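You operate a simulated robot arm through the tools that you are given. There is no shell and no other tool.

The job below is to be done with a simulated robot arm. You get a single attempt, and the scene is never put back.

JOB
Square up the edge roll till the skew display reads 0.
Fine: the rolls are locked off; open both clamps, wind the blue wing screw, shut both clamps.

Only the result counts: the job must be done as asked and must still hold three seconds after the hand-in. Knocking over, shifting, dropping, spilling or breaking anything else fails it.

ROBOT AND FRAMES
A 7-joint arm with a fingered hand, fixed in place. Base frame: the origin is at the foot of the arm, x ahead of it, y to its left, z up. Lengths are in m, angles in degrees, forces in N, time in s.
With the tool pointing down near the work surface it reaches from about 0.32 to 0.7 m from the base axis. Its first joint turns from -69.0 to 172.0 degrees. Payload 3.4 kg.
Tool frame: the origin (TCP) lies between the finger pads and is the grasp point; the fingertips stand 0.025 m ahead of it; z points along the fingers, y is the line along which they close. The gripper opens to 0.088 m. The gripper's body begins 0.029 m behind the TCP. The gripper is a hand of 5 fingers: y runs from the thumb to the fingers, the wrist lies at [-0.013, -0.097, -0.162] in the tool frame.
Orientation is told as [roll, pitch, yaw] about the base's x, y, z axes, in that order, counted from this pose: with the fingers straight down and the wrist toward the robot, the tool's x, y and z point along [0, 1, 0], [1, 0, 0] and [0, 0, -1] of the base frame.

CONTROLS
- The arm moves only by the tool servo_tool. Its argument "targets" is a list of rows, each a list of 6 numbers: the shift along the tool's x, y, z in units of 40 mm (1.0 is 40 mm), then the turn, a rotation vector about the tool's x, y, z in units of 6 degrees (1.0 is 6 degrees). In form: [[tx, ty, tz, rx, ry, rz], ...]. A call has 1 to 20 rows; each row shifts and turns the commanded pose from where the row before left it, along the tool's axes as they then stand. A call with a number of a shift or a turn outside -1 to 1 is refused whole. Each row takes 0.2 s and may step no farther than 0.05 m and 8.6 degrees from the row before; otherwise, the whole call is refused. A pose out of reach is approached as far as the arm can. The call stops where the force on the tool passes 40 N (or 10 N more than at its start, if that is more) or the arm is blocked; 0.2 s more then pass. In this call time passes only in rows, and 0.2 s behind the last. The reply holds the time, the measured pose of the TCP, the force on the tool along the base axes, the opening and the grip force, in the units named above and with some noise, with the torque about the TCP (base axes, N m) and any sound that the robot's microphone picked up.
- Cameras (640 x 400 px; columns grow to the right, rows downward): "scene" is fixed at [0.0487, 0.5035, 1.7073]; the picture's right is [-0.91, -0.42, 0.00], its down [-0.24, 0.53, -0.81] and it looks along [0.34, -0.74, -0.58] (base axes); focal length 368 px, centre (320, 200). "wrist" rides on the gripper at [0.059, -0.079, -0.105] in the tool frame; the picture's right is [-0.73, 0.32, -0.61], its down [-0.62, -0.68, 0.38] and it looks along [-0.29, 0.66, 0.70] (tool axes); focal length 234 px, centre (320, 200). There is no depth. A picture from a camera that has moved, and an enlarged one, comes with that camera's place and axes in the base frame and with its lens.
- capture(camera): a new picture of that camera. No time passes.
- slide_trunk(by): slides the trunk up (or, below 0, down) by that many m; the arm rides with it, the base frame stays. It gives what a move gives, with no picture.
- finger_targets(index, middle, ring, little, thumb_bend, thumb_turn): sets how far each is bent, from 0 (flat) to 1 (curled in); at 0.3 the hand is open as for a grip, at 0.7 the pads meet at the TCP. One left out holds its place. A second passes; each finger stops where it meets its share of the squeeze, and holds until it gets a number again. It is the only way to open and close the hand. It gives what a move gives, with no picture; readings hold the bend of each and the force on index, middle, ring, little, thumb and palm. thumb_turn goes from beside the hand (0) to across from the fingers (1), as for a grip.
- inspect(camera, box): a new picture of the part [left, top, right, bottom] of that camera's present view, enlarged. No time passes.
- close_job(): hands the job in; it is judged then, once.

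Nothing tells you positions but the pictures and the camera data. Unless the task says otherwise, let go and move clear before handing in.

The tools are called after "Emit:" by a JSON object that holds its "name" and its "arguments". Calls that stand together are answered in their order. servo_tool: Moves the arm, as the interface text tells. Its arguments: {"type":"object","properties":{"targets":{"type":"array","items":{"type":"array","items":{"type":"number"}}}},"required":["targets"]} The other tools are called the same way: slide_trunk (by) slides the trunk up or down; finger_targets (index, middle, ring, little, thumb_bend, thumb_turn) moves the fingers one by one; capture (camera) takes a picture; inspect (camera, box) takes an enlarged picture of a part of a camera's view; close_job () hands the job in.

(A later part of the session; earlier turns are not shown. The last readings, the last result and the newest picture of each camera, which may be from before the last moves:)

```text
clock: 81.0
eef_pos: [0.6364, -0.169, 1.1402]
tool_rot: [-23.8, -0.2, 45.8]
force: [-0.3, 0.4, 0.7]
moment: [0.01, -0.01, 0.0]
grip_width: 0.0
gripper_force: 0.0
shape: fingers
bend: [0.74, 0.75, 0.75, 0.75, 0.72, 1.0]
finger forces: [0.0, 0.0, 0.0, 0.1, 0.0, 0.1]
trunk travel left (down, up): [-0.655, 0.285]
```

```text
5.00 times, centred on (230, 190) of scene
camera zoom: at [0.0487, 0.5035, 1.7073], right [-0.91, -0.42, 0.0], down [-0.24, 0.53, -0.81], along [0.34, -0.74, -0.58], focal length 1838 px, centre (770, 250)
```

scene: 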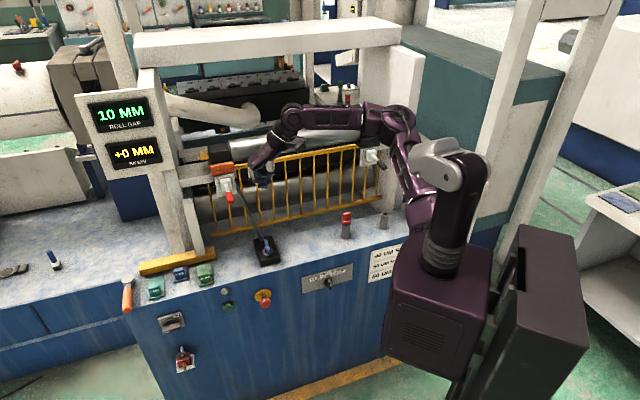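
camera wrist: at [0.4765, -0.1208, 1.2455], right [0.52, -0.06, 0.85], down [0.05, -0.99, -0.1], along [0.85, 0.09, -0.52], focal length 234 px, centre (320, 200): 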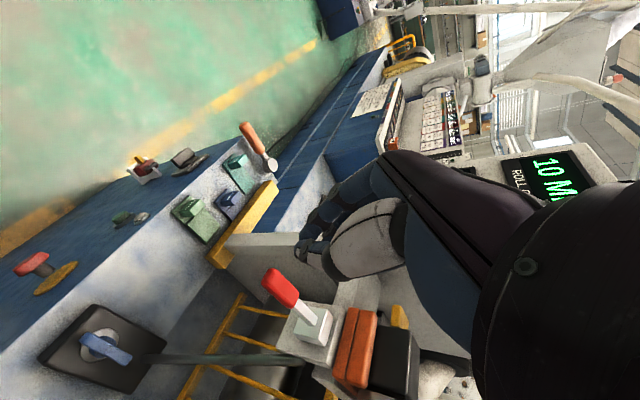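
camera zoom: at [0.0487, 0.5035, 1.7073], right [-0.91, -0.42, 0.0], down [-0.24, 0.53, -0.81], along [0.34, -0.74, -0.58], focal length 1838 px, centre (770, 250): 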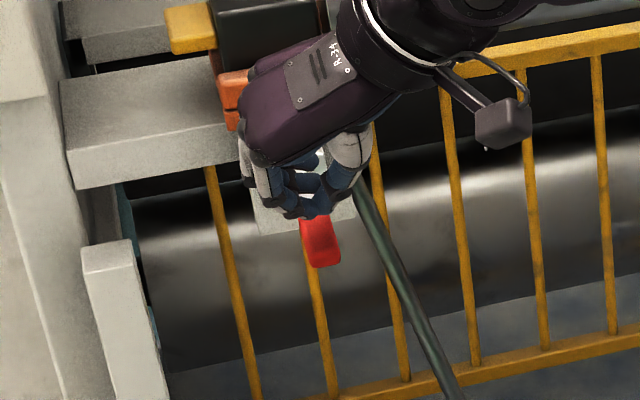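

Well aligned above the handle. Now I'll lower to contact and push the lever down along its arc, rotating the fist with it.

Emit:
{"name": "servo_tool", "arguments": {"targets": [[-0.015, 0, 0.5, 0, -0.17, 0], [0.125, 0, 0.2125, 0, -0.83, 0], [0.145, 0, 0.2, 0, -0.83, 0], [0.16, 0, 0.185, 0, -0.83, 0]]}}

Emit:
{"name": "inspect", "arguments": {"camera": "wrist", "box": [220, 140, 460, 340]}}

Emit:
{"name": "inspect", "arguments": {"camera": "scene", "box": [190, 150, 270, 230]}}

```text
clock: 82.0
eef_pos: [0.6413, -0.1727, 1.0938]
tool_rot: [-40.1, -0.2, 45.9]
force: [0.1, -0.3, 0.4]
moment: [-0.04, 0.0, 0.01]
grip_width: 0.0
gripper_force: 0.1
shape: fingers
bend: [0.74, 0.75, 0.75, 0.75, 0.72, 1.0]
finger forces: [0.0, 0.1, 0.1, 0.0, 0.0, 0.1]
trunk travel left (down, up): [-0.655, 0.285]
```

```text
2.00 times, centred on (340, 240) of wrist
camera zoom: at [0.5056, -0.1515, 1.1368], right [0.34, 0.11, 0.93], down [0.04, -0.99, 0.1], along [0.94, 0.01, -0.35], focal length 468 px, centre (280, 120)
```

zoom: 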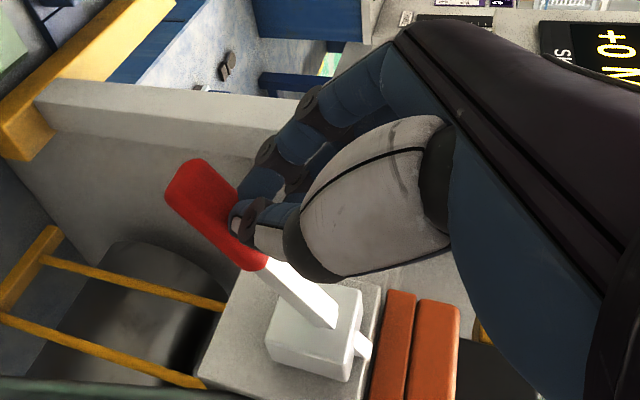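

```text
5.00 times, centred on (230, 190) of scene
camera zoom: at [0.0487, 0.5035, 1.7073], right [-0.91, -0.42, 0.0], down [-0.24, 0.53, -0.81], along [0.34, -0.74, -0.58], focal length 1838 px, centre (770, 250)
```

zoom: 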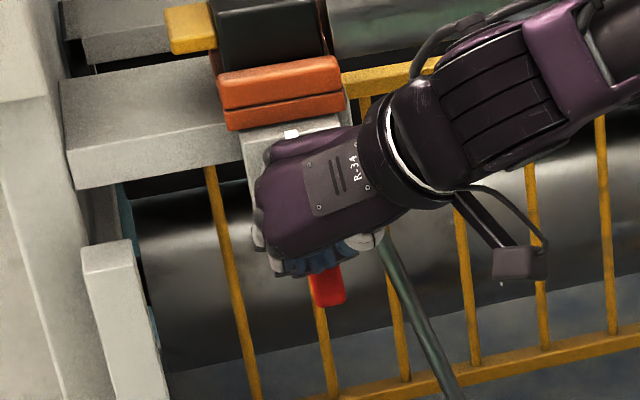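

The lever is moving down with negligible resistance. Continuing the arc.

Emit:
{"name": "servo_tool", "arguments": {"targets": [[0.1175, 0, 0.2175, 0, -1, 0], [0.14, 0, 0.2025, 0, -1, 0], [0.16, 0, 0.19, 0, -1, 0]]}}

Emit:
{"name": "inspect", "arguments": {"camera": "wrist", "box": [220, 140, 460, 340]}}

Emit:
{"name": "inspect", "arguments": {"camera": "scene", "box": [190, 150, 270, 230]}}

```text
clock: 82.8
eef_pos: [0.6461, -0.1769, 1.0647]
tool_rot: [-57.9, -0.2, 45.8]
force: [0.2, -0.6, -0.5]
moment: [0.0, -0.01, 0.03]
grip_width: 0.0001
gripper_force: 0.0
shape: fingers
bend: [0.74, 0.75, 0.75, 0.75, 0.72, 1.0]
finger forces: [0.0, 0.0, 0.0, 0.0, 0.1, 0.1]
trunk travel left (down, up): [-0.655, 0.285]
```

```text
2.00 times, centred on (340, 240) of wrist
camera zoom: at [0.5045, -0.1506, 1.0692], right [0.13, 0.32, 0.94], down [0.0, -0.95, 0.32], along [0.99, -0.05, -0.12], focal length 468 px, centre (280, 120)
```

zoom: 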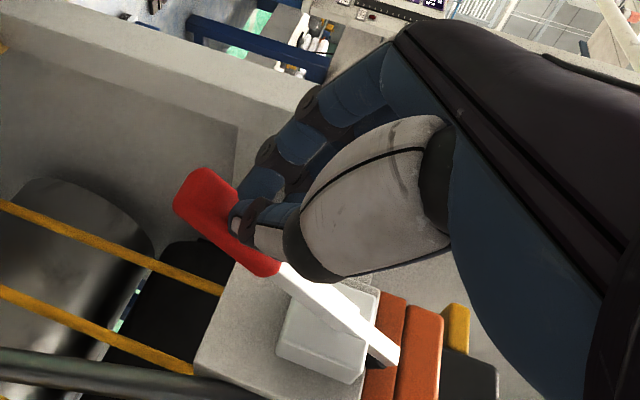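

```text
5.00 times, centred on (230, 190) of scene
camera zoom: at [0.0487, 0.5035, 1.7073], right [-0.91, -0.42, 0.0], down [-0.24, 0.53, -0.81], along [0.34, -0.74, -0.58], focal length 1838 px, centre (770, 250)
```

zoom: 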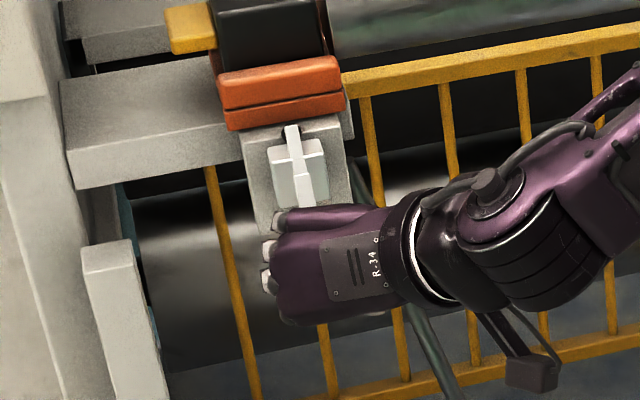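

The lever's upper arm is approaching the jaw again. Continuing the final part and watching the force.

Emit:
{"name": "servo_tool", "arguments": {"targets": [[0.105, 0, 0.22, 0, -0.95, 0], [0.1275, 0, 0.21, 0, -0.95, 0], [0.15, 0, 0.195, 0, -0.95, 0]]}}

Emit:
{"name": "inspect", "arguments": {"camera": "wrist", "box": [220, 140, 460, 340]}}

Emit:
{"name": "inspect", "arguments": {"camera": "scene", "box": [190, 150, 270, 230]}}

```text
clock: 83.5
eef_pos: [0.647, -0.1957, 1.0482]
tool_rot: [-75.1, -0.1, 45.8]
force: [-0.3, 0.0, -0.2]
moment: [0.02, 0.02, 0.01]
grip_width: 0.0
gripper_force: 0.1
shape: fingers
bend: [0.74, 0.75, 0.75, 0.75, 0.72, 1.0]
finger forces: [0.1, 0.0, 0.1, 0.0, 0.1, 0.0]
out of reach, approached as far as the arm can: row 3
trunk travel left (down, up): [-0.655, 0.285]
```

```text
2.00 times, centred on (340, 240) of wrist
camera zoom: at [0.5084, -0.1723, 1.0185], right [-0.06, 0.51, 0.86], down [-0.09, -0.86, 0.5], along [0.99, -0.05, 0.1], focal length 468 px, centre (280, 120)
```

zoom: 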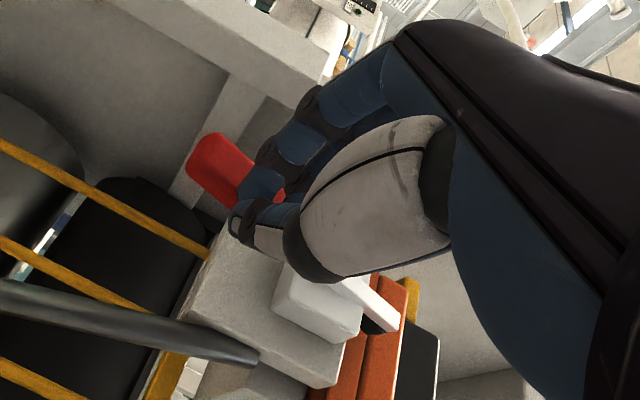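

```text
5.00 times, centred on (230, 190) of scene
camera zoom: at [0.0487, 0.5035, 1.7073], right [-0.91, -0.42, 0.0], down [-0.24, 0.53, -0.81], along [0.34, -0.74, -0.58], focal length 1838 px, centre (770, 250)
```

zoom: 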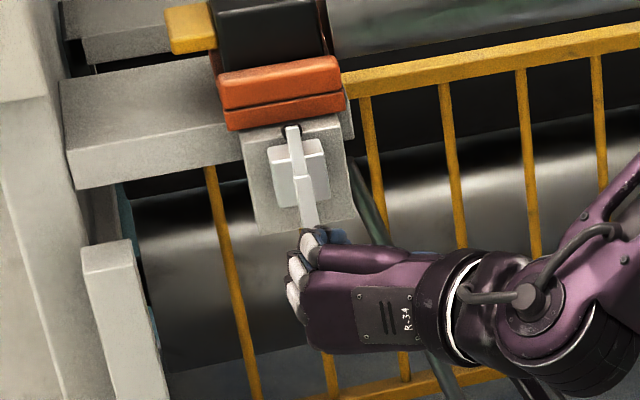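

The lever looks nearly closed, but the arm hit a reach limit on the last row. I'll zoom in to compare with the original closed picture.

Emit:
{"name": "inspect", "arguments": {"camera": "scene", "box": [195, 150, 275, 225]}}

Emit:
{"name": "inspect", "arguments": {"camera": "scene", "box": [215, 165, 255, 195]}}

Emit:
{"name": "inspect", "arguments": {"camera": "scene", "box": [80, 80, 180, 180]}}

```text
5.33 times, centred on (235, 188) of scene
camera zoom: at [0.0487, 0.5035, 1.7073], right [-0.91, -0.42, 0.0], down [-0.24, 0.53, -0.81], along [0.34, -0.74, -0.58], focal length 1960 px, centre (773, 267)
```

zoom: 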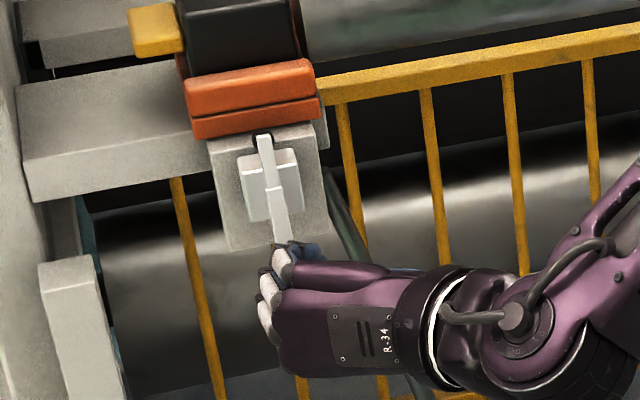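

```text
13.33 times, centred on (235, 180) of scene
camera zoom: at [0.0487, 0.5035, 1.7073], right [-0.91, -0.42, 0.0], down [-0.24, 0.53, -0.81], along [0.34, -0.74, -0.58], focal length 4900 px, centre (1453, 467)
```

zoom: 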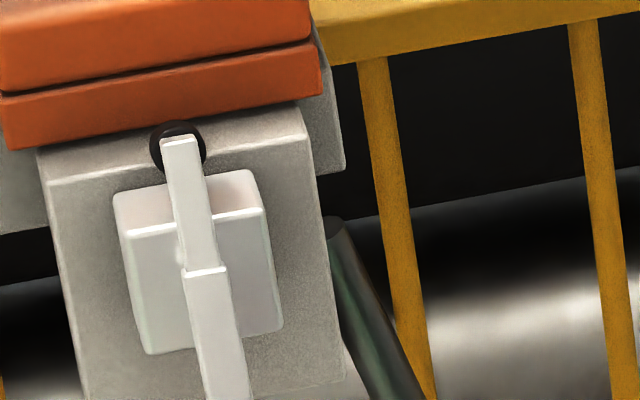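

```text
4.00 times, centred on (130, 130) of scene
camera zoom: at [0.0487, 0.5035, 1.7073], right [-0.91, -0.42, 0.0], down [-0.24, 0.53, -0.81], along [0.34, -0.74, -0.58], focal length 1470 px, centre (1080, 480)
```

zoom: 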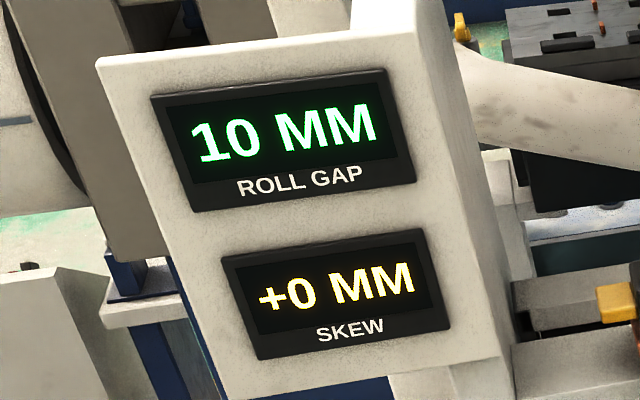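

The lever is within a couple of degrees of its original closed position, but I felt no firm stop. I'll back off, lower the trunk to the height where this pose was reachable before, and push it home firmly.

Emit:
{"name": "servo_tool", "arguments": {"targets": [[0, 0, -0.9, 0, 0, 0], [0, 0, -0.8, 0, 0, 0]]}}

Emit:
{"name": "slide_trunk", "arguments": {"by": -0.08}}

Emit:
{"name": "inspect", "arguments": {"camera": "scene", "box": [195, 150, 275, 225]}}

Emit:
{"name": "capture", "arguments": {"camera": "wrist"}}

```text
clock: 84.2
eef_pos: [0.5966, -0.1483, 1.0661]
tool_rot: [-75.0, -0.2, 45.8]
force: [0.0, 0.2, 0.3]
moment: [0.01, 0.01, 0.0]
grip_width: 0.0001
gripper_force: 0.0
shape: fingers
bend: [0.74, 0.75, 0.75, 0.75, 0.72, 1.0]
finger forces: [0.0, 0.2, 0.0, 0.0, 0.0, 0.0]
trunk travel left (down, up): [-0.655, 0.285]
```

```text
clock: 85.3
eef_pos: [0.5964, -0.1493, 0.9867]
tool_rot: [-75.0, -0.2, 46.0]
force: [-0.6, 0.0, -0.6]
moment: [0.01, -0.02, 0.01]
grip_width: 0.0
gripper_force: 0.1
shape: fingers
bend: [0.74, 0.75, 0.75, 0.75, 0.72, 1.0]
finger forces: [0.0, 0.0, 0.1, 0.0, 0.0, 0.1]
trunk travel left (down, up): [-0.575, 0.365]
```

```text
5.33 times, centred on (235, 188) of scene
camera zoom: at [0.0487, 0.5035, 1.7073], right [-0.91, -0.42, 0.0], down [-0.24, 0.53, -0.81], along [0.34, -0.74, -0.58], focal length 1960 px, centre (773, 267)
```

zoom: 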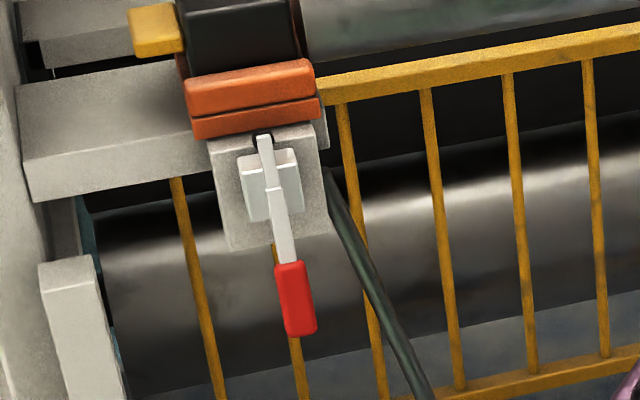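

```text
taken
camera wrist: at [0.4581, -0.125, 0.956], right [-0.06, 0.51, 0.86], down [-0.09, -0.86, 0.5], along [0.99, -0.05, 0.1], focal length 234 px, centre (320, 200)
```

wrist: 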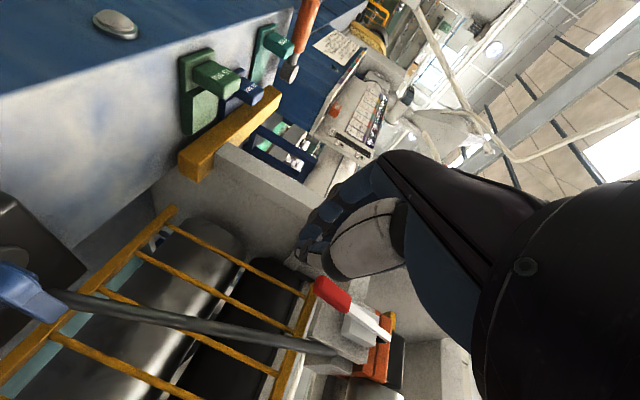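

Compared with the start, the handle is about 3 mm short of home. I'll raise to handle height, center on it, and press it in with force feedback.

Emit:
{"name": "servo_tool", "arguments": {"targets": [[-0.52, 0.19, -0.14, 0, 0, 0], [-0.52, 0.19, -0.14, 0, 0, 0], [-0.2, 0, 0.72, 0, 0, 0], [-0.18, 0, 0.66, 0, 0, 0]]}}

Emit:
{"name": "inspect", "arguments": {"camera": "wrist", "box": [220, 140, 460, 340]}}

Emit:
{"name": "inspect", "arguments": {"camera": "scene", "box": [195, 150, 275, 225]}}

```text
clock: 86.3
eef_pos: [0.6475, -0.1792, 1.031]
tool_rot: [-75.0, -0.2, 45.9]
force: [-0.4, 0.3, -0.6]
moment: [-0.05, 0.0, 0.01]
grip_width: 0.0
gripper_force: 0.0
shape: fingers
bend: [0.74, 0.75, 0.75, 0.75, 0.72, 1.0]
finger forces: [0.0, 0.0, 0.0, 0.0, 0.0, 0.1]
trunk travel left (down, up): [-0.575, 0.365]
```

```text
2.00 times, centred on (340, 240) of wrist
camera zoom: at [0.5093, -0.1539, 1.0002], right [-0.06, 0.51, 0.86], down [-0.09, -0.86, 0.5], along [0.99, -0.05, 0.1], focal length 468 px, centre (280, 120)
```

zoom: 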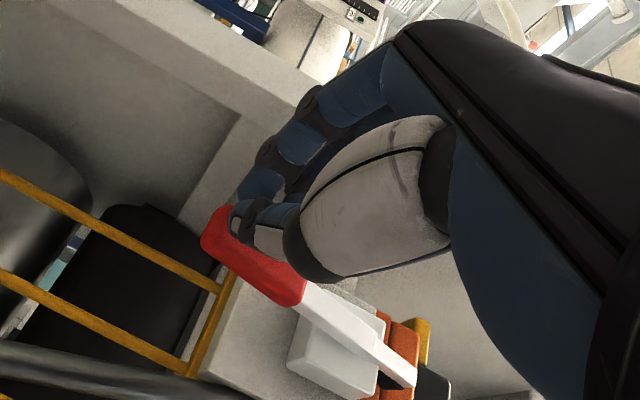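

```text
5.33 times, centred on (235, 188) of scene
camera zoom: at [0.0487, 0.5035, 1.7073], right [-0.91, -0.42, 0.0], down [-0.24, 0.53, -0.81], along [0.34, -0.74, -0.58], focal length 1960 px, centre (773, 267)
```

zoom: 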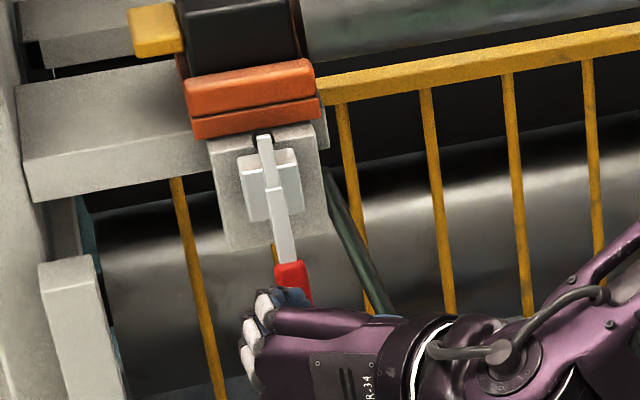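

The fist is centered on the handle. I'll press straight in, in small steps.

Emit:
{"name": "servo_tool", "arguments": {"targets": [[-0.05, 0, 0.19, 0, 0, 0], [-0.05, 0, 0.19, 0, 0, 0], [-0.05, 0, 0.15, 0, 0, 0]]}}

Emit:
{"name": "inspect", "arguments": {"camera": "scene", "box": [195, 150, 275, 225]}}

```text
clock: 87.1
eef_pos: [0.6582, -0.1895, 1.0323]
tool_rot: [-75.1, -0.2, 46.1]
force: [-16.9, 10.5, 0.4]
moment: [0.04, 0.12, -0.23]
grip_width: 0.0004
gripper_force: 11.9
shape: fingers
bend: [0.74, 0.75, 0.75, 0.75, 0.74, 0.99]
finger forces: [0.0, 0.1, 0.1, 0.1, 24.1, 0.0]
trunk travel left (down, up): [-0.575, 0.365]
```

```text
5.33 times, centred on (235, 188) of scene
camera zoom: at [0.0487, 0.5035, 1.7073], right [-0.91, -0.42, 0.0], down [-0.24, 0.53, -0.81], along [0.34, -0.74, -0.58], focal length 1960 px, centre (773, 267)
```

zoom: 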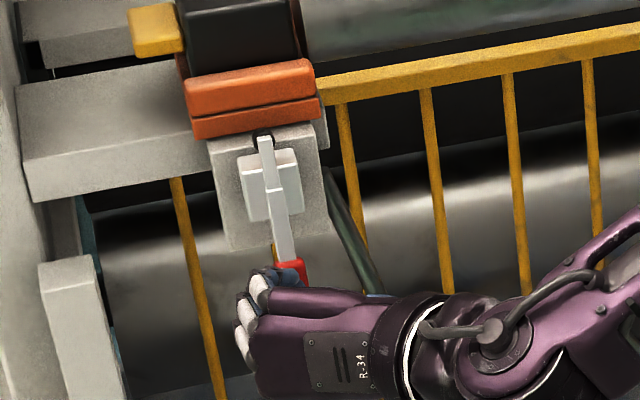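

There's a firm stop at about 20 N. I'll add one slight extra press, then back off and compare.

Emit:
{"name": "servo_tool", "arguments": {"targets": [[-0.02, 0, 0.07, 0, 0, 0]]}}

Emit:
{"name": "servo_tool", "arguments": {"targets": [[0.05, 0, -0.2, 0, 0, 0], [0.1, 0, -0.8, 0, 0, 0], [0.1, 0, -0.8, 0, 0, 0]]}}

Emit:
{"name": "inspect", "arguments": {"camera": "scene", "box": [195, 150, 275, 225]}}

Emit:
{"name": "inspect", "arguments": {"camera": "scene", "box": [80, 80, 180, 180]}}

```text
clock: 87.5
eef_pos: [0.6589, -0.1901, 1.0337]
tool_rot: [-75.3, -0.2, 46.1]
force: [-26.0, 16.6, 0.9]
moment: [0.08, 0.2, -0.3]
grip_width: 0.0
gripper_force: 17.2
shape: fingers
bend: [0.74, 0.75, 0.75, 0.75, 0.75, 0.98]
finger forces: [0.0, 0.1, 0.0, 0.1, 34.2, 0.0]
trunk travel left (down, up): [-0.575, 0.365]
```

```text
clock: 88.3
eef_pos: [0.6125, -0.1477, 1.0382]
tool_rot: [-75.2, -0.2, 45.8]
force: [0.6, 0.2, -0.5]
moment: [0.04, -0.02, 0.02]
grip_width: 0.0
gripper_force: 0.1
shape: fingers
bend: [0.74, 0.75, 0.75, 0.75, 0.72, 1.0]
finger forces: [0.0, 0.1, 0.0, 0.0, 0.1, 0.0]
trunk travel left (down, up): [-0.575, 0.365]
```

```text
5.33 times, centred on (235, 188) of scene
camera zoom: at [0.0487, 0.5035, 1.7073], right [-0.91, -0.42, 0.0], down [-0.24, 0.53, -0.81], along [0.34, -0.74, -0.58], focal length 1960 px, centre (773, 267)
```

zoom: 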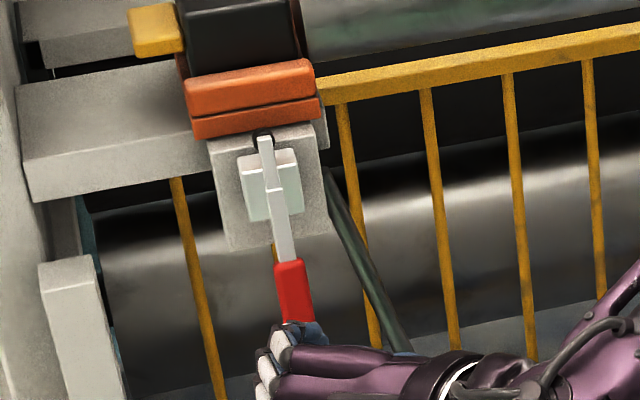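

```text
4.00 times, centred on (130, 130) of scene
camera zoom: at [0.0487, 0.5035, 1.7073], right [-0.91, -0.42, 0.0], down [-0.24, 0.53, -0.81], along [0.34, -0.74, -0.58], focal length 1470 px, centre (1080, 480)
```

zoom: 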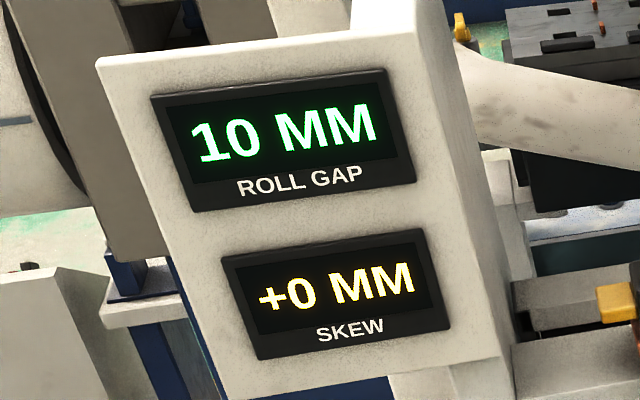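

The left handle is exactly where it was originally, so the left clamp is shut, and the skew is still +0. Now I'll retreat and go to the right clamp: first back off, untilt, and travel right.

Emit:
{"name": "servo_tool", "arguments": {"targets": [[0.1, -0.3, -0.7, 0, 0, 0], [0, -0.5, -0.3, 0, 1, 0], [0, -0.5, -0.3, 0, 1, 0], [0, -0.5, 0, 0, 1, 0], [0, -0.5, 0, 0, 1, 0], [0, -0.5, 0, 0, 1, 0], [0, -0.5, 0, 0, 1, 0], [0, -0.5, 0, 0, 1, 0], [0, -0.5, 0, 0, 1, 0], [0, 0, 0, 0, 1, 0], [0, 0, 0, 0, 1, 0], [0, 0, 0, 0, 1, 0], [0, 0, 0, 0, 1, 0]]}}

Emit:
{"name": "capture", "arguments": {"camera": "scene"}}

Emit:
{"name": "inspect", "arguments": {"camera": "scene", "box": [195, 150, 275, 225]}}

```text
clock: 91.1
eef_pos: [0.4579, -0.2333, 1.0497]
tool_rot: [-2.8, -0.3, 45.9]
force: [0.2, 0.7, 0.6]
moment: [0.02, 0.0, 0.02]
grip_width: 0.0001
gripper_force: 0.0
shape: fingers
bend: [0.74, 0.75, 0.75, 0.75, 0.72, 1.0]
finger forces: [0.0, 0.0, 0.1, 0.0, 0.0, 0.0]
trunk travel left (down, up): [-0.575, 0.365]
```

```text
taken
```

scene: 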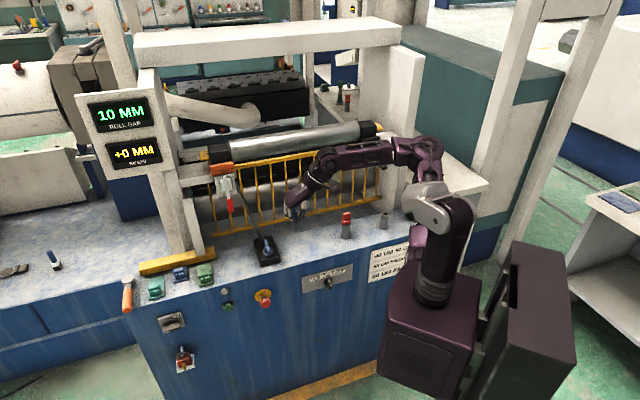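

```text
5.33 times, centred on (235, 188) of scene
camera zoom: at [0.0487, 0.5035, 1.7073], right [-0.91, -0.42, 0.0], down [-0.24, 0.53, -0.81], along [0.34, -0.74, -0.58], focal length 1960 px, centre (773, 267)
```

zoom: 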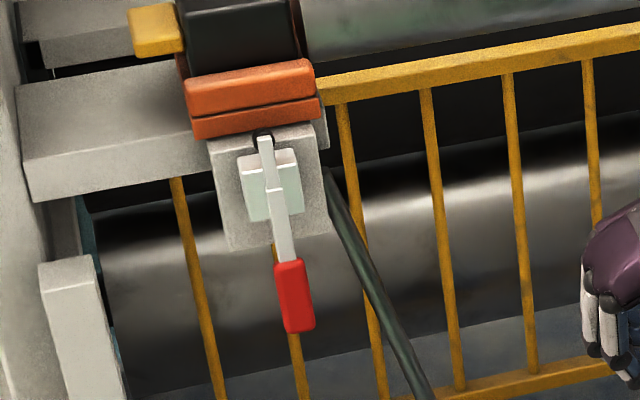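

The left clamp matches its original closed look. I'll travel right and turn the hand to yaw about -50°, facing the right clamp.

Emit:
{"name": "servo_tool", "arguments": {"targets": [[-0.1, -0.94, 0, 0, 0.47, 0], [-0.1, -0.94, 0, 0, 0, 0], [-0.1, -0.94, 0, 0, 0, 0], [-0.1, -0.94, 0, 0, 0, 0], [0, 0, 0, 0, 0, 1], [0, 0, 0, 0, 0, 1], [0, 0, 0, 0, 0, 1], [0, 0, 0, 0, 0, 1], [0, 0, 0, 0, 0, 1], [0, 0, 0, 0, 0, 1], [0, 0, 0, 0, 0, 1], [0, 0, 0, 0, 0, 1], [0, 0, 0, 0, 0, 1], [0, 0, 0, 0, 0, 1], [0, 0, 0, 0, 0, 1], [0, 0, 0, 0, 0, 1], [0, 0, 0, 0, 0, 1], [0, 0, 0, 0, 0, 1], [0, 0, 0, 0, 0, 1], [0, 0, 0, 0, 0, 1]]}}

Emit:
{"name": "capture", "arguments": {"camera": "scene"}}

Emit:
{"name": "capture", "arguments": {"camera": "wrist"}}

```text
clock: 95.3
eef_pos: [0.3827, -0.3306, 1.0499]
tool_rot: [0.1, -0.5, 6.9]
force: [0.2, -0.6, 0.3]
moment: [0.01, 0.0, 0.0]
grip_width: 0.0
gripper_force: 0.1
shape: fingers
bend: [0.74, 0.75, 0.75, 0.75, 0.72, 1.0]
finger forces: [0.0, 0.0, 0.0, 0.0, 0.0, 0.0]
out of reach, approached as far as the arm can: row 4, 11, 12, 13, 14, 15, 16, 17, 18, 19, 20
trunk travel left (down, up): [-0.575, 0.365]
```

```text
taken
```

scene: 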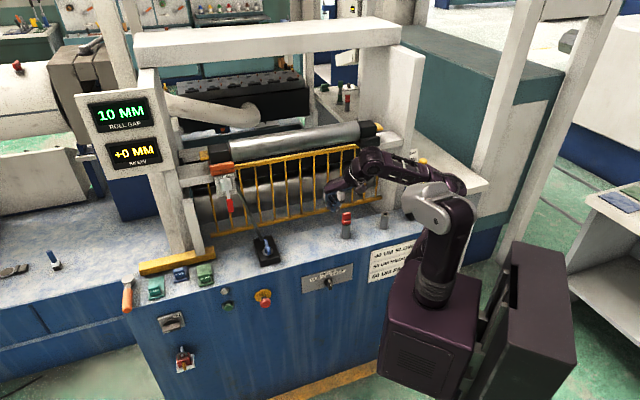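

```text
taken
camera wrist: at [0.2968, -0.2813, 1.1533], right [0.4, -0.68, 0.61], down [-0.6, -0.7, -0.39], along [0.69, -0.21, -0.69], focal length 234 px, centre (320, 200)
```

wrist: 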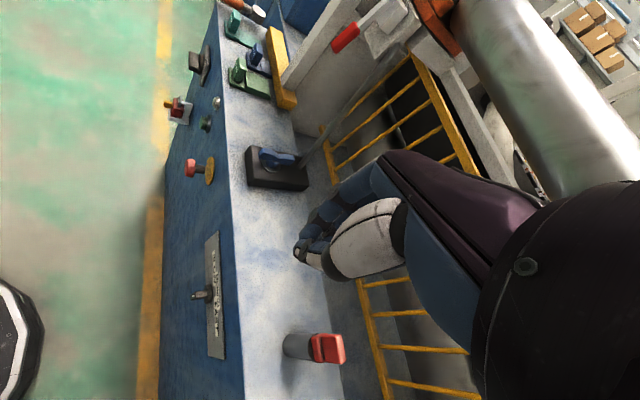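

The arm's inner reach limits turning here. I'll raise the trunk so the fist clears the open right handle, then move outward and right, and keep turning.

Emit:
{"name": "slide_trunk", "arguments": {"by": 0.11}}

Emit:
{"name": "servo_tool", "arguments": {"targets": [[-0.8, -0.42, 0, 0, 0, 0], [-0.8, -0.42, 0, 0, 0, 0], [-0.8, -0.42, 0, 0, 0, 0], [-0.8, -0.42, 0, 0, 0, 0]]}}

Emit:
{"name": "capture", "arguments": {"camera": "scene"}}

Emit:
{"name": "capture", "arguments": {"camera": "wrist"}}

```text
clock: 96.7
eef_pos: [0.3828, -0.3288, 1.1592]
tool_rot: [0.0, -0.4, 6.9]
force: [-0.5, -0.8, -0.2]
moment: [0.01, 0.01, 0.01]
grip_width: 0.0
gripper_force: 0.0
shape: fingers
bend: [0.74, 0.75, 0.75, 0.75, 0.72, 1.0]
finger forces: [0.0, 0.1, 0.0, 0.1, 0.0, 0.1]
trunk travel left (down, up): [-0.685, 0.255]
```

```text
clock: 97.7
eef_pos: [0.339, -0.4629, 1.1425]
tool_rot: [0.0, -1.0, 7.0]
force: [0.3, 0.6, -0.5]
moment: [0.04, 0.0, -0.01]
grip_width: 0.0002
gripper_force: 0.2
shape: fingers
bend: [0.74, 0.75, 0.75, 0.75, 0.72, 1.0]
finger forces: [0.0, 0.1, 0.0, 0.0, 0.0, 0.0]
out of reach, approached as far as the arm can: row 2, 3, 4
trunk travel left (down, up): [-0.685, 0.255]
```

```text
taken
```

scene: 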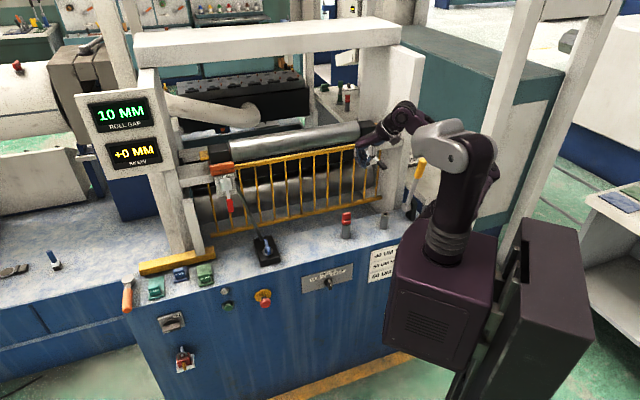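

```text
taken
camera wrist: at [0.2527, -0.4146, 1.2454], right [0.4, -0.68, 0.61], down [-0.59, -0.7, -0.4], along [0.7, -0.21, -0.68], focal length 234 px, centre (320, 200)
```

wrist: 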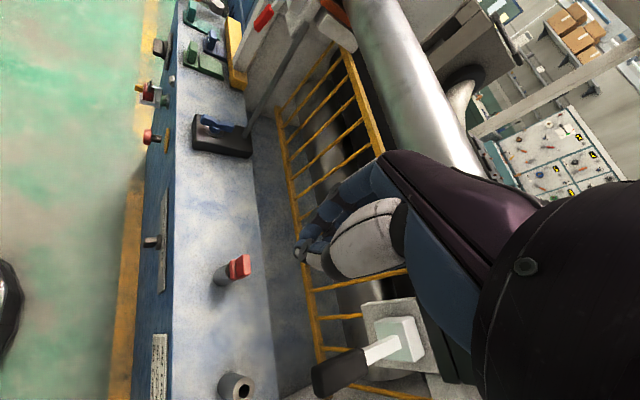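

I can see the open right handle just to the right of the hand. I'll continue turning toward yaw -45°.

Emit:
{"name": "servo_tool", "arguments": {"targets": [[0, 0, 0, 0, 0, 1], [0, 0, 0, 0, 0, 1], [0, 0, 0, 0, 0, 1], [0, 0, 0, 0, 0, 1]]}}

Emit:
{"name": "capture", "arguments": {"camera": "wrist"}}

Emit:
{"name": "inspect", "arguments": {"camera": "scene", "box": [320, 90, 500, 240]}}

```text
clock: 98.7
eef_pos: [0.3506, -0.4598, 1.1517]
tool_rot: [0.5, -2.1, -4.9]
force: [0.0, -0.1, -0.5]
moment: [0.01, -0.05, 0.0]
grip_width: 0.0
gripper_force: 0.1
shape: fingers
bend: [0.74, 0.75, 0.75, 0.75, 0.72, 1.0]
finger forces: [0.0, 0.0, 0.0, 0.1, 0.1, 0.0]
out of reach, approached as far as the arm can: row 1, 2, 3, 4
trunk travel left (down, up): [-0.685, 0.255]
```

```text
taken
camera wrist: at [0.273, -0.3951, 1.2537], right [0.24, -0.75, 0.61], down [-0.72, -0.56, -0.42], along [0.66, -0.34, -0.67], focal length 234 px, centre (320, 200)
```

wrist: 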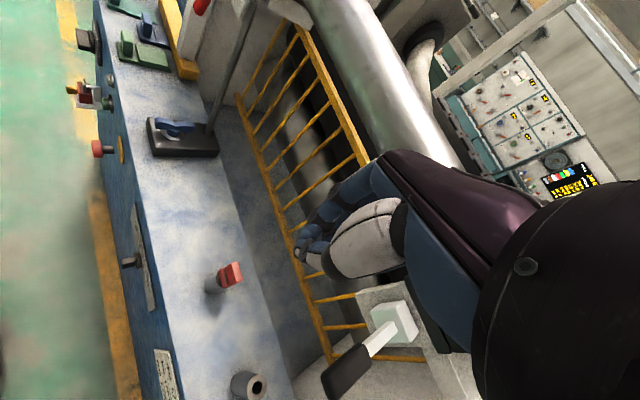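

```text
2.67 times, centred on (410, 165) of scene
camera zoom: at [0.0487, 0.5035, 1.7073], right [-0.91, -0.42, 0.0], down [-0.24, 0.53, -0.81], along [0.34, -0.74, -0.58], focal length 980 px, centre (80, 293)
```

zoom: 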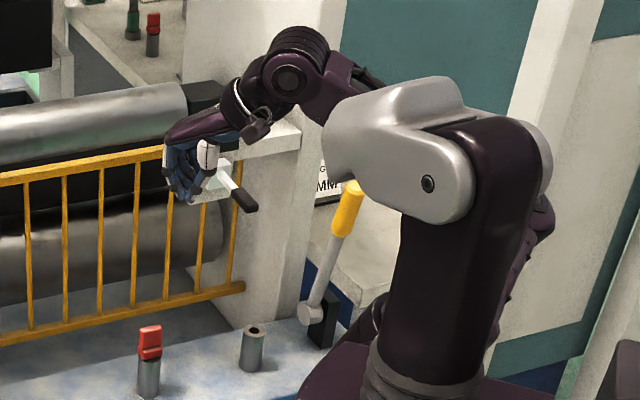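

The arm is in an awkward folded configuration here. I'll go back to the middle-left region where the natural yaw was reachable, reset the hand yaw there, and come right again along the path that worked before.

Emit:
{"name": "servo_tool", "arguments": {"targets": [[0.83, 0.47, 0, 0, 0, 0], [0.83, 0.47, 0, 0, 0, 0], [0.83, 0.47, 0, 0, 0, 0], [0.83, 0.47, 0, 0, 0, 0], [0.83, 0.47, 0, 0, 0, 0], [0.83, 0.47, 0, 0, 0, 0], [0.83, 0.47, 0, 0, 0, 0]]}}

Emit:
{"name": "slide_trunk", "arguments": {"by": -0.13}}

Emit:
{"name": "capture", "arguments": {"camera": "scene"}}

```text
clock: 100.3
eef_pos: [0.5022, -0.2365, 1.1614]
tool_rot: [0.4, -2.2, -4.8]
force: [0.2, 0.4, -0.6]
moment: [-0.02, 0.02, 0.0]
grip_width: 0.0
gripper_force: 0.0
shape: fingers
bend: [0.74, 0.75, 0.75, 0.75, 0.72, 1.0]
finger forces: [0.0, 0.0, 0.0, 0.0, 0.0, 0.0]
trunk travel left (down, up): [-0.685, 0.255]
```

```text
clock: 101.9
eef_pos: [0.5017, -0.239, 1.0316]
tool_rot: [0.6, -2.3, -4.8]
force: [0.0, -0.7, -0.4]
moment: [0.05, -0.02, 0.01]
grip_width: 0.0001
gripper_force: 0.1
shape: fingers
bend: [0.74, 0.75, 0.75, 0.75, 0.72, 1.0]
finger forces: [0.1, 0.0, 0.1, 0.1, 0.0, 0.0]
trunk travel left (down, up): [-0.555, 0.385]
```

```text
taken
```

scene: 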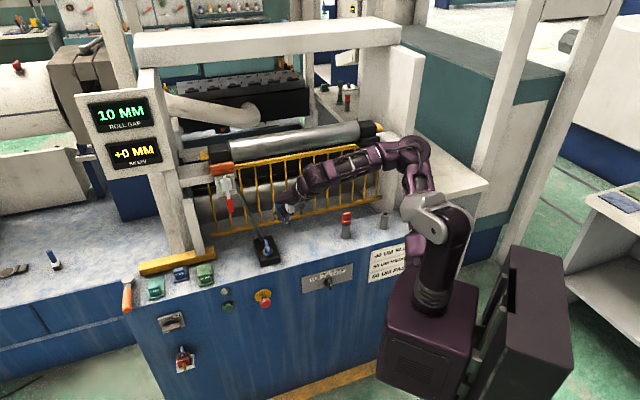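

Back in a good configuration. I'll turn to yaw -35° and retrace the earlier in-reach path to the right.

Emit:
{"name": "servo_tool", "arguments": {"targets": [[0, 0, 0, 0.1, 0, 1], [0, 0, 0, 0.1, 0, 1], [0, 0, 0, 0, 0, 1], [0, 0, 0, 0, 0, 1], [0, 0, 0, 0, 0, 1], [-0.9, -0.2, 0, 0, 0, 0], [-0.9, -0.2, 0, 0, 0, 0], [-0.9, -0.2, 0, 0, 0, 0], [-0.9, -0.2, 0, 0, 0, 0], [-0.9, -0.2, 0, 0, 0, 0], [-0.9, -0.2, 0, 0, 0, 0], [-0.9, -0.2, 0, 0, 0, 0]]}}

Emit:
{"name": "capture", "arguments": {"camera": "scene"}}

Emit:
{"name": "capture", "arguments": {"camera": "wrist"}}

```text
clock: 104.5
eef_pos: [0.3128, -0.414, 1.0244]
tool_rot: [1.0, -0.5, -34.7]
force: [0.5, -1.1, 0.1]
moment: [0.01, -0.02, -0.01]
grip_width: 0.0002
gripper_force: 0.0
shape: fingers
bend: [0.74, 0.75, 0.75, 0.75, 0.72, 1.0]
finger forces: [0.0, 0.0, 0.1, 0.0, 0.0, 0.0]
trunk travel left (down, up): [-0.555, 0.385]
```

```text
taken
```

scene: 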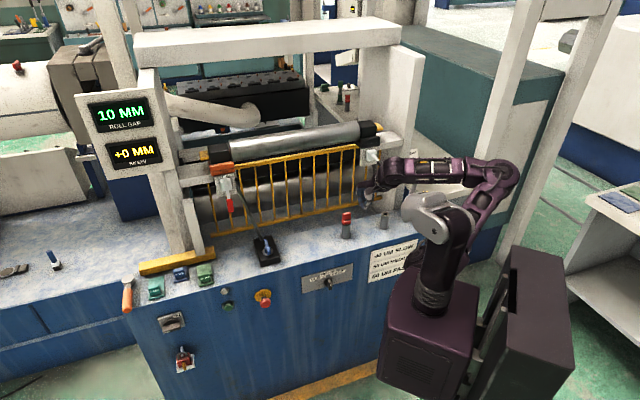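

```text
taken
camera wrist: at [0.279, -0.3225, 1.1299], right [-0.16, -0.79, 0.6], down [-0.91, -0.12, -0.4], along [0.39, -0.61, -0.69], focal length 234 px, centre (320, 200)
```

wrist: 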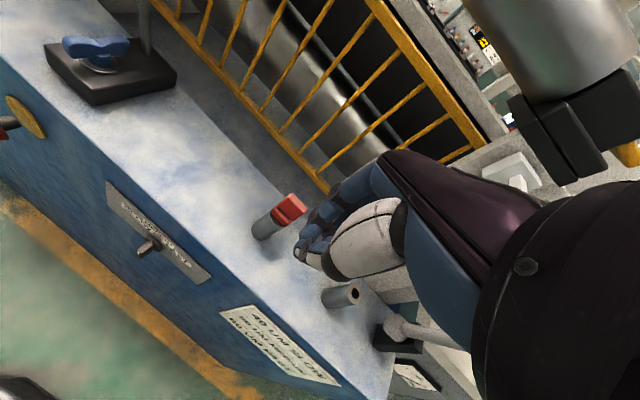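

The arm has the elbow out to the right again, and the hand is near the right clamp. I'll raise the trunk so the fist is above the open handle, then move over it and square the yaw.

Emit:
{"name": "slide_trunk", "arguments": {"by": 0.13}}

Emit:
{"name": "servo_tool", "arguments": {"targets": [[-0.67, 0.41, 0, 0, 0, 0.6], [-0.7, 0.35, 0, 0, 0, 0.6], [-0.7, 0.3, 0, 0, 0, 0.6]]}}

Emit:
{"name": "capture", "arguments": {"camera": "wrist"}}

Emit:
{"name": "inspect", "arguments": {"camera": "scene", "box": [320, 90, 500, 240]}}

```text
clock: 106.1
eef_pos: [0.3135, -0.414, 1.1554]
tool_rot: [1.0, -0.5, -34.8]
force: [-0.1, -1.0, -1.0]
moment: [0.02, -0.01, -0.02]
grip_width: 0.0
gripper_force: 0.0
shape: fingers
bend: [0.74, 0.75, 0.75, 0.75, 0.72, 1.0]
finger forces: [0.0, 0.0, 0.0, 0.0, 0.1, 0.0]
trunk travel left (down, up): [-0.685, 0.255]
```

```text
clock: 106.9
eef_pos: [0.2959, -0.5044, 1.1532]
tool_rot: [1.2, -0.3, -45.5]
force: [-0.6, 0.5, -0.4]
moment: [-0.02, -0.03, -0.01]
grip_width: 0.0002
gripper_force: 0.0
shape: fingers
bend: [0.74, 0.75, 0.75, 0.75, 0.72, 1.0]
finger forces: [0.0, 0.1, 0.0, 0.0, 0.0, 0.1]
trunk travel left (down, up): [-0.685, 0.255]
```

```text
taken
camera wrist: at [0.2806, -0.4097, 1.2585], right [-0.3, -0.74, 0.59], down [-0.91, 0.05, -0.4], along [0.27, -0.66, -0.7], focal length 234 px, centre (320, 200)
```

wrist: 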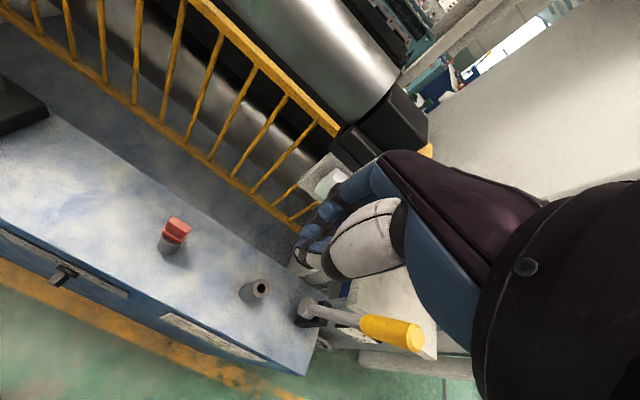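

```text
2.67 times, centred on (410, 165) of scene
camera zoom: at [0.0487, 0.5035, 1.7073], right [-0.91, -0.42, 0.0], down [-0.24, 0.53, -0.81], along [0.34, -0.74, -0.58], focal length 980 px, centre (80, 293)
```

zoom: 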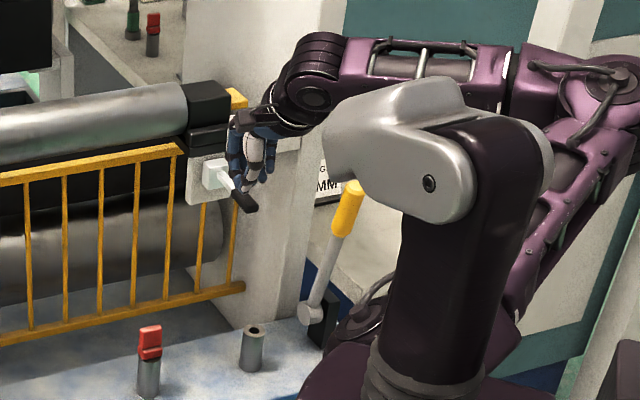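

The fist is above the right handle and in reach. I'll press the lever down along its arc with small translational steps.

Emit:
{"name": "servo_tool", "arguments": {"targets": [[0, 0.41, 0.45, 0, 0, 0], [0, 0, 0.225, 0, 0, 0], [0, -0.08, 0.36, 0, 0, 0], [0, -0.08, 0.36, 0, 0, 0]]}}

Emit:
{"name": "capture", "arguments": {"camera": "wrist"}}

Emit:
{"name": "inspect", "arguments": {"camera": "scene", "box": [340, 110, 430, 200]}}

```text
clock: 107.9
eef_pos: [0.3057, -0.5115, 1.0998]
tool_rot: [1.2, -0.3, -45.5]
force: [0.7, 0.2, 0.3]
moment: [0.0, -0.02, 0.0]
grip_width: 0.0
gripper_force: 0.1
shape: fingers
bend: [0.74, 0.75, 0.75, 0.75, 0.72, 1.0]
finger forces: [0.0, 0.4, 0.0, 0.0, 0.0, 0.1]
trunk travel left (down, up): [-0.685, 0.255]
```

```text
taken
camera wrist: at [0.2904, -0.416, 1.2046], right [-0.3, -0.74, 0.59], down [-0.91, 0.05, -0.4], along [0.27, -0.67, -0.7], focal length 234 px, centre (320, 200)
```

wrist: 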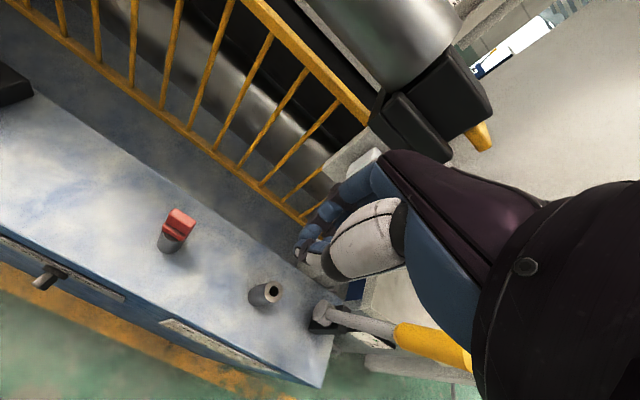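

```text
4.44 times, centred on (385, 155) of scene
camera zoom: at [0.0487, 0.5035, 1.7073], right [-0.91, -0.42, 0.0], down [-0.24, 0.53, -0.81], along [0.34, -0.74, -0.58], focal length 1633 px, centre (31, 400)
```

zoom: 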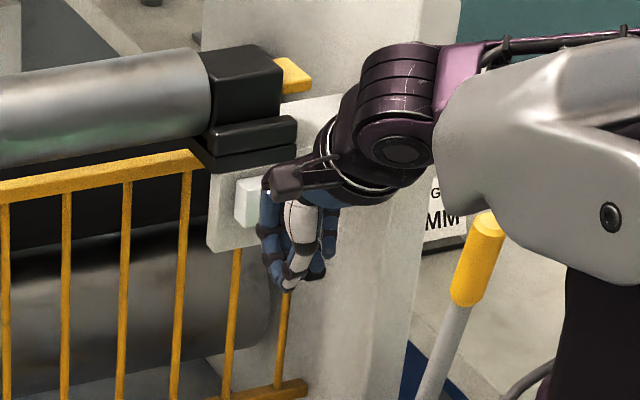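

Light contact so far, with the lever hidden behind the fist. Continuing down and inward.

Emit:
{"name": "servo_tool", "arguments": {"targets": [[0, 0.045, 0.36, 0, 0, 0], [0, 0.045, 0.36, 0, 0, 0]]}}

Emit:
{"name": "servo_tool", "arguments": {"targets": [[0, 0.116, 0.25, 0, 0, 0], [0, 0.116, 0.25, 0, 0, 0]]}}

Emit:
{"name": "capture", "arguments": {"camera": "wrist"}}

Emit:
{"name": "inspect", "arguments": {"camera": "scene", "box": [340, 110, 430, 200]}}

```text
clock: 108.5
eef_pos: [0.3078, -0.5137, 1.0704]
tool_rot: [1.2, -0.3, -45.7]
force: [0.7, 0.0, 0.1]
moment: [0.0, 0.02, -0.01]
grip_width: 0.0
gripper_force: 0.1
shape: fingers
bend: [0.74, 0.75, 0.75, 0.75, 0.72, 1.0]
finger forces: [0.0, 0.0, 0.0, 0.0, 0.0, 0.1]
trunk travel left (down, up): [-0.685, 0.255]
```

```text
clock: 109.1
eef_pos: [0.3158, -0.5189, 1.0502]
tool_rot: [1.2, -0.3, -45.5]
force: [-0.4, 0.2, 0.6]
moment: [0.0, 0.02, -0.02]
grip_width: 0.0001
gripper_force: 0.3
shape: fingers
bend: [0.74, 0.75, 0.75, 0.75, 0.72, 1.0]
finger forces: [0.0, 0.2, 0.1, 0.1, 0.1, 0.1]
trunk travel left (down, up): [-0.685, 0.255]
```

```text
taken
camera wrist: at [0.3004, -0.4232, 1.1548], right [-0.3, -0.75, 0.59], down [-0.91, 0.05, -0.4], along [0.27, -0.66, -0.7], focal length 234 px, centre (320, 200)
```

wrist: 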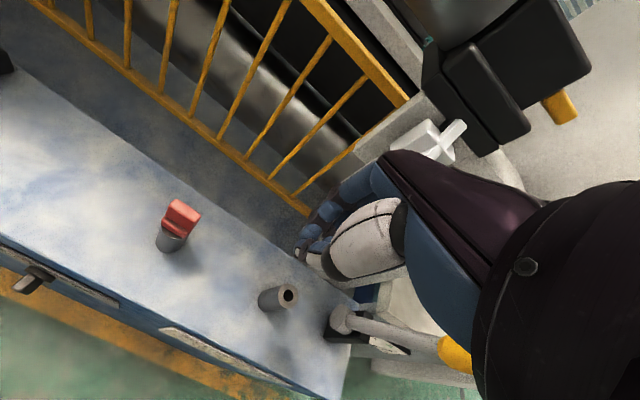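

```text
4.44 times, centred on (385, 155) of scene
camera zoom: at [0.0487, 0.5035, 1.7073], right [-0.91, -0.42, 0.0], down [-0.24, 0.53, -0.81], along [0.34, -0.74, -0.58], focal length 1633 px, centre (31, 400)
```

zoom: 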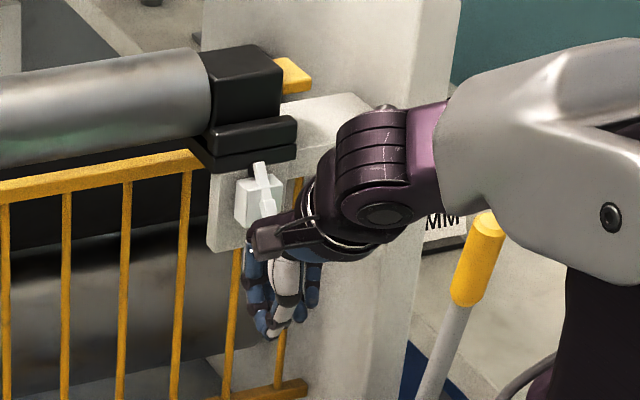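

The lever is swinging closed: its upper arm is coming back toward the jaw. Continuing inward.

Emit:
{"name": "servo_tool", "arguments": {"targets": [[0, 0.19, 0.225, 0, 0, 0], [0, 0.19, 0.225, 0, 0, 0]]}}

Emit:
{"name": "capture", "arguments": {"camera": "wrist"}}

Emit:
{"name": "inspect", "arguments": {"camera": "scene", "box": [340, 110, 430, 200]}}

```text
clock: 109.7
eef_pos: [0.3276, -0.5305, 1.0299]
tool_rot: [1.3, -0.3, -45.6]
force: [-0.2, -0.4, 0.0]
moment: [0.02, -0.02, -0.02]
grip_width: 0.0
gripper_force: 0.1
shape: fingers
bend: [0.74, 0.75, 0.75, 0.75, 0.72, 1.0]
finger forces: [0.0, 0.1, 0.1, 0.0, 0.0, 0.0]
trunk travel left (down, up): [-0.685, 0.255]
```

```text
taken
camera wrist: at [0.3116, -0.4337, 1.1361], right [-0.3, -0.74, 0.59], down [-0.91, 0.05, -0.4], along [0.27, -0.66, -0.7], focal length 234 px, centre (320, 200)
```

wrist: 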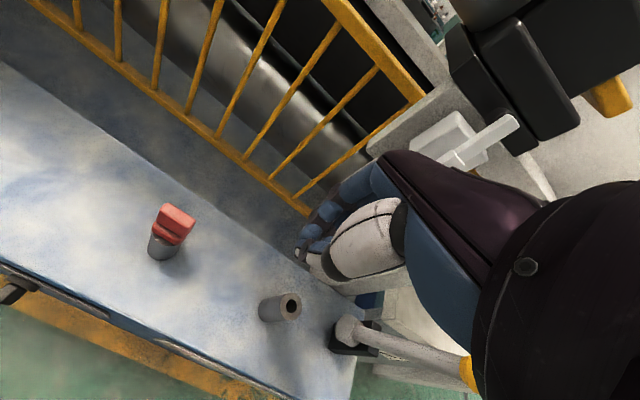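

```text
4.44 times, centred on (385, 155) of scene
camera zoom: at [0.0487, 0.5035, 1.7073], right [-0.91, -0.42, 0.0], down [-0.24, 0.53, -0.81], along [0.34, -0.74, -0.58], focal length 1633 px, centre (31, 400)
```

zoom: 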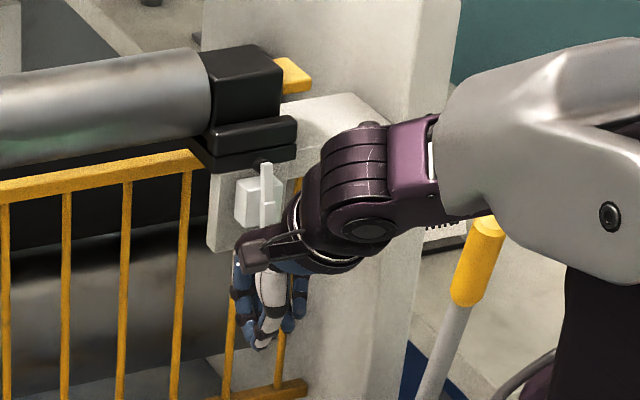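

Almost closed. Now I'll push straight in with small steps until the stop is felt.

Emit:
{"name": "servo_tool", "arguments": {"targets": [[0, 0.15, 0, 0, 0, 0], [0, 0.15, 0, 0, 0, 0]]}}

Emit:
{"name": "inspect", "arguments": {"camera": "scene", "box": [340, 110, 430, 200]}}

```text
clock: 110.3
eef_pos: [0.3309, -0.5359, 1.0327]
tool_rot: [1.2, -0.3, -45.6]
force: [-10.2, 11.3, -1.9]
moment: [-0.05, -0.08, -0.36]
grip_width: 0.0002
gripper_force: 8.0
shape: fingers
bend: [0.74, 0.75, 0.75, 0.75, 0.72, 1.0]
finger forces: [0.0, 0.8, 14.4, 0.1, 0.0, 0.0]
trunk travel left (down, up): [-0.685, 0.255]
```

```text
4.44 times, centred on (385, 155) of scene
camera zoom: at [0.0487, 0.5035, 1.7073], right [-0.91, -0.42, 0.0], down [-0.24, 0.53, -0.81], along [0.34, -0.74, -0.58], focal length 1633 px, centre (31, 400)
```

zoom: 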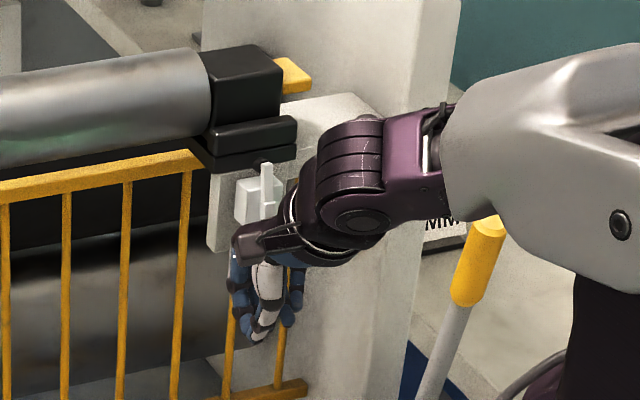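

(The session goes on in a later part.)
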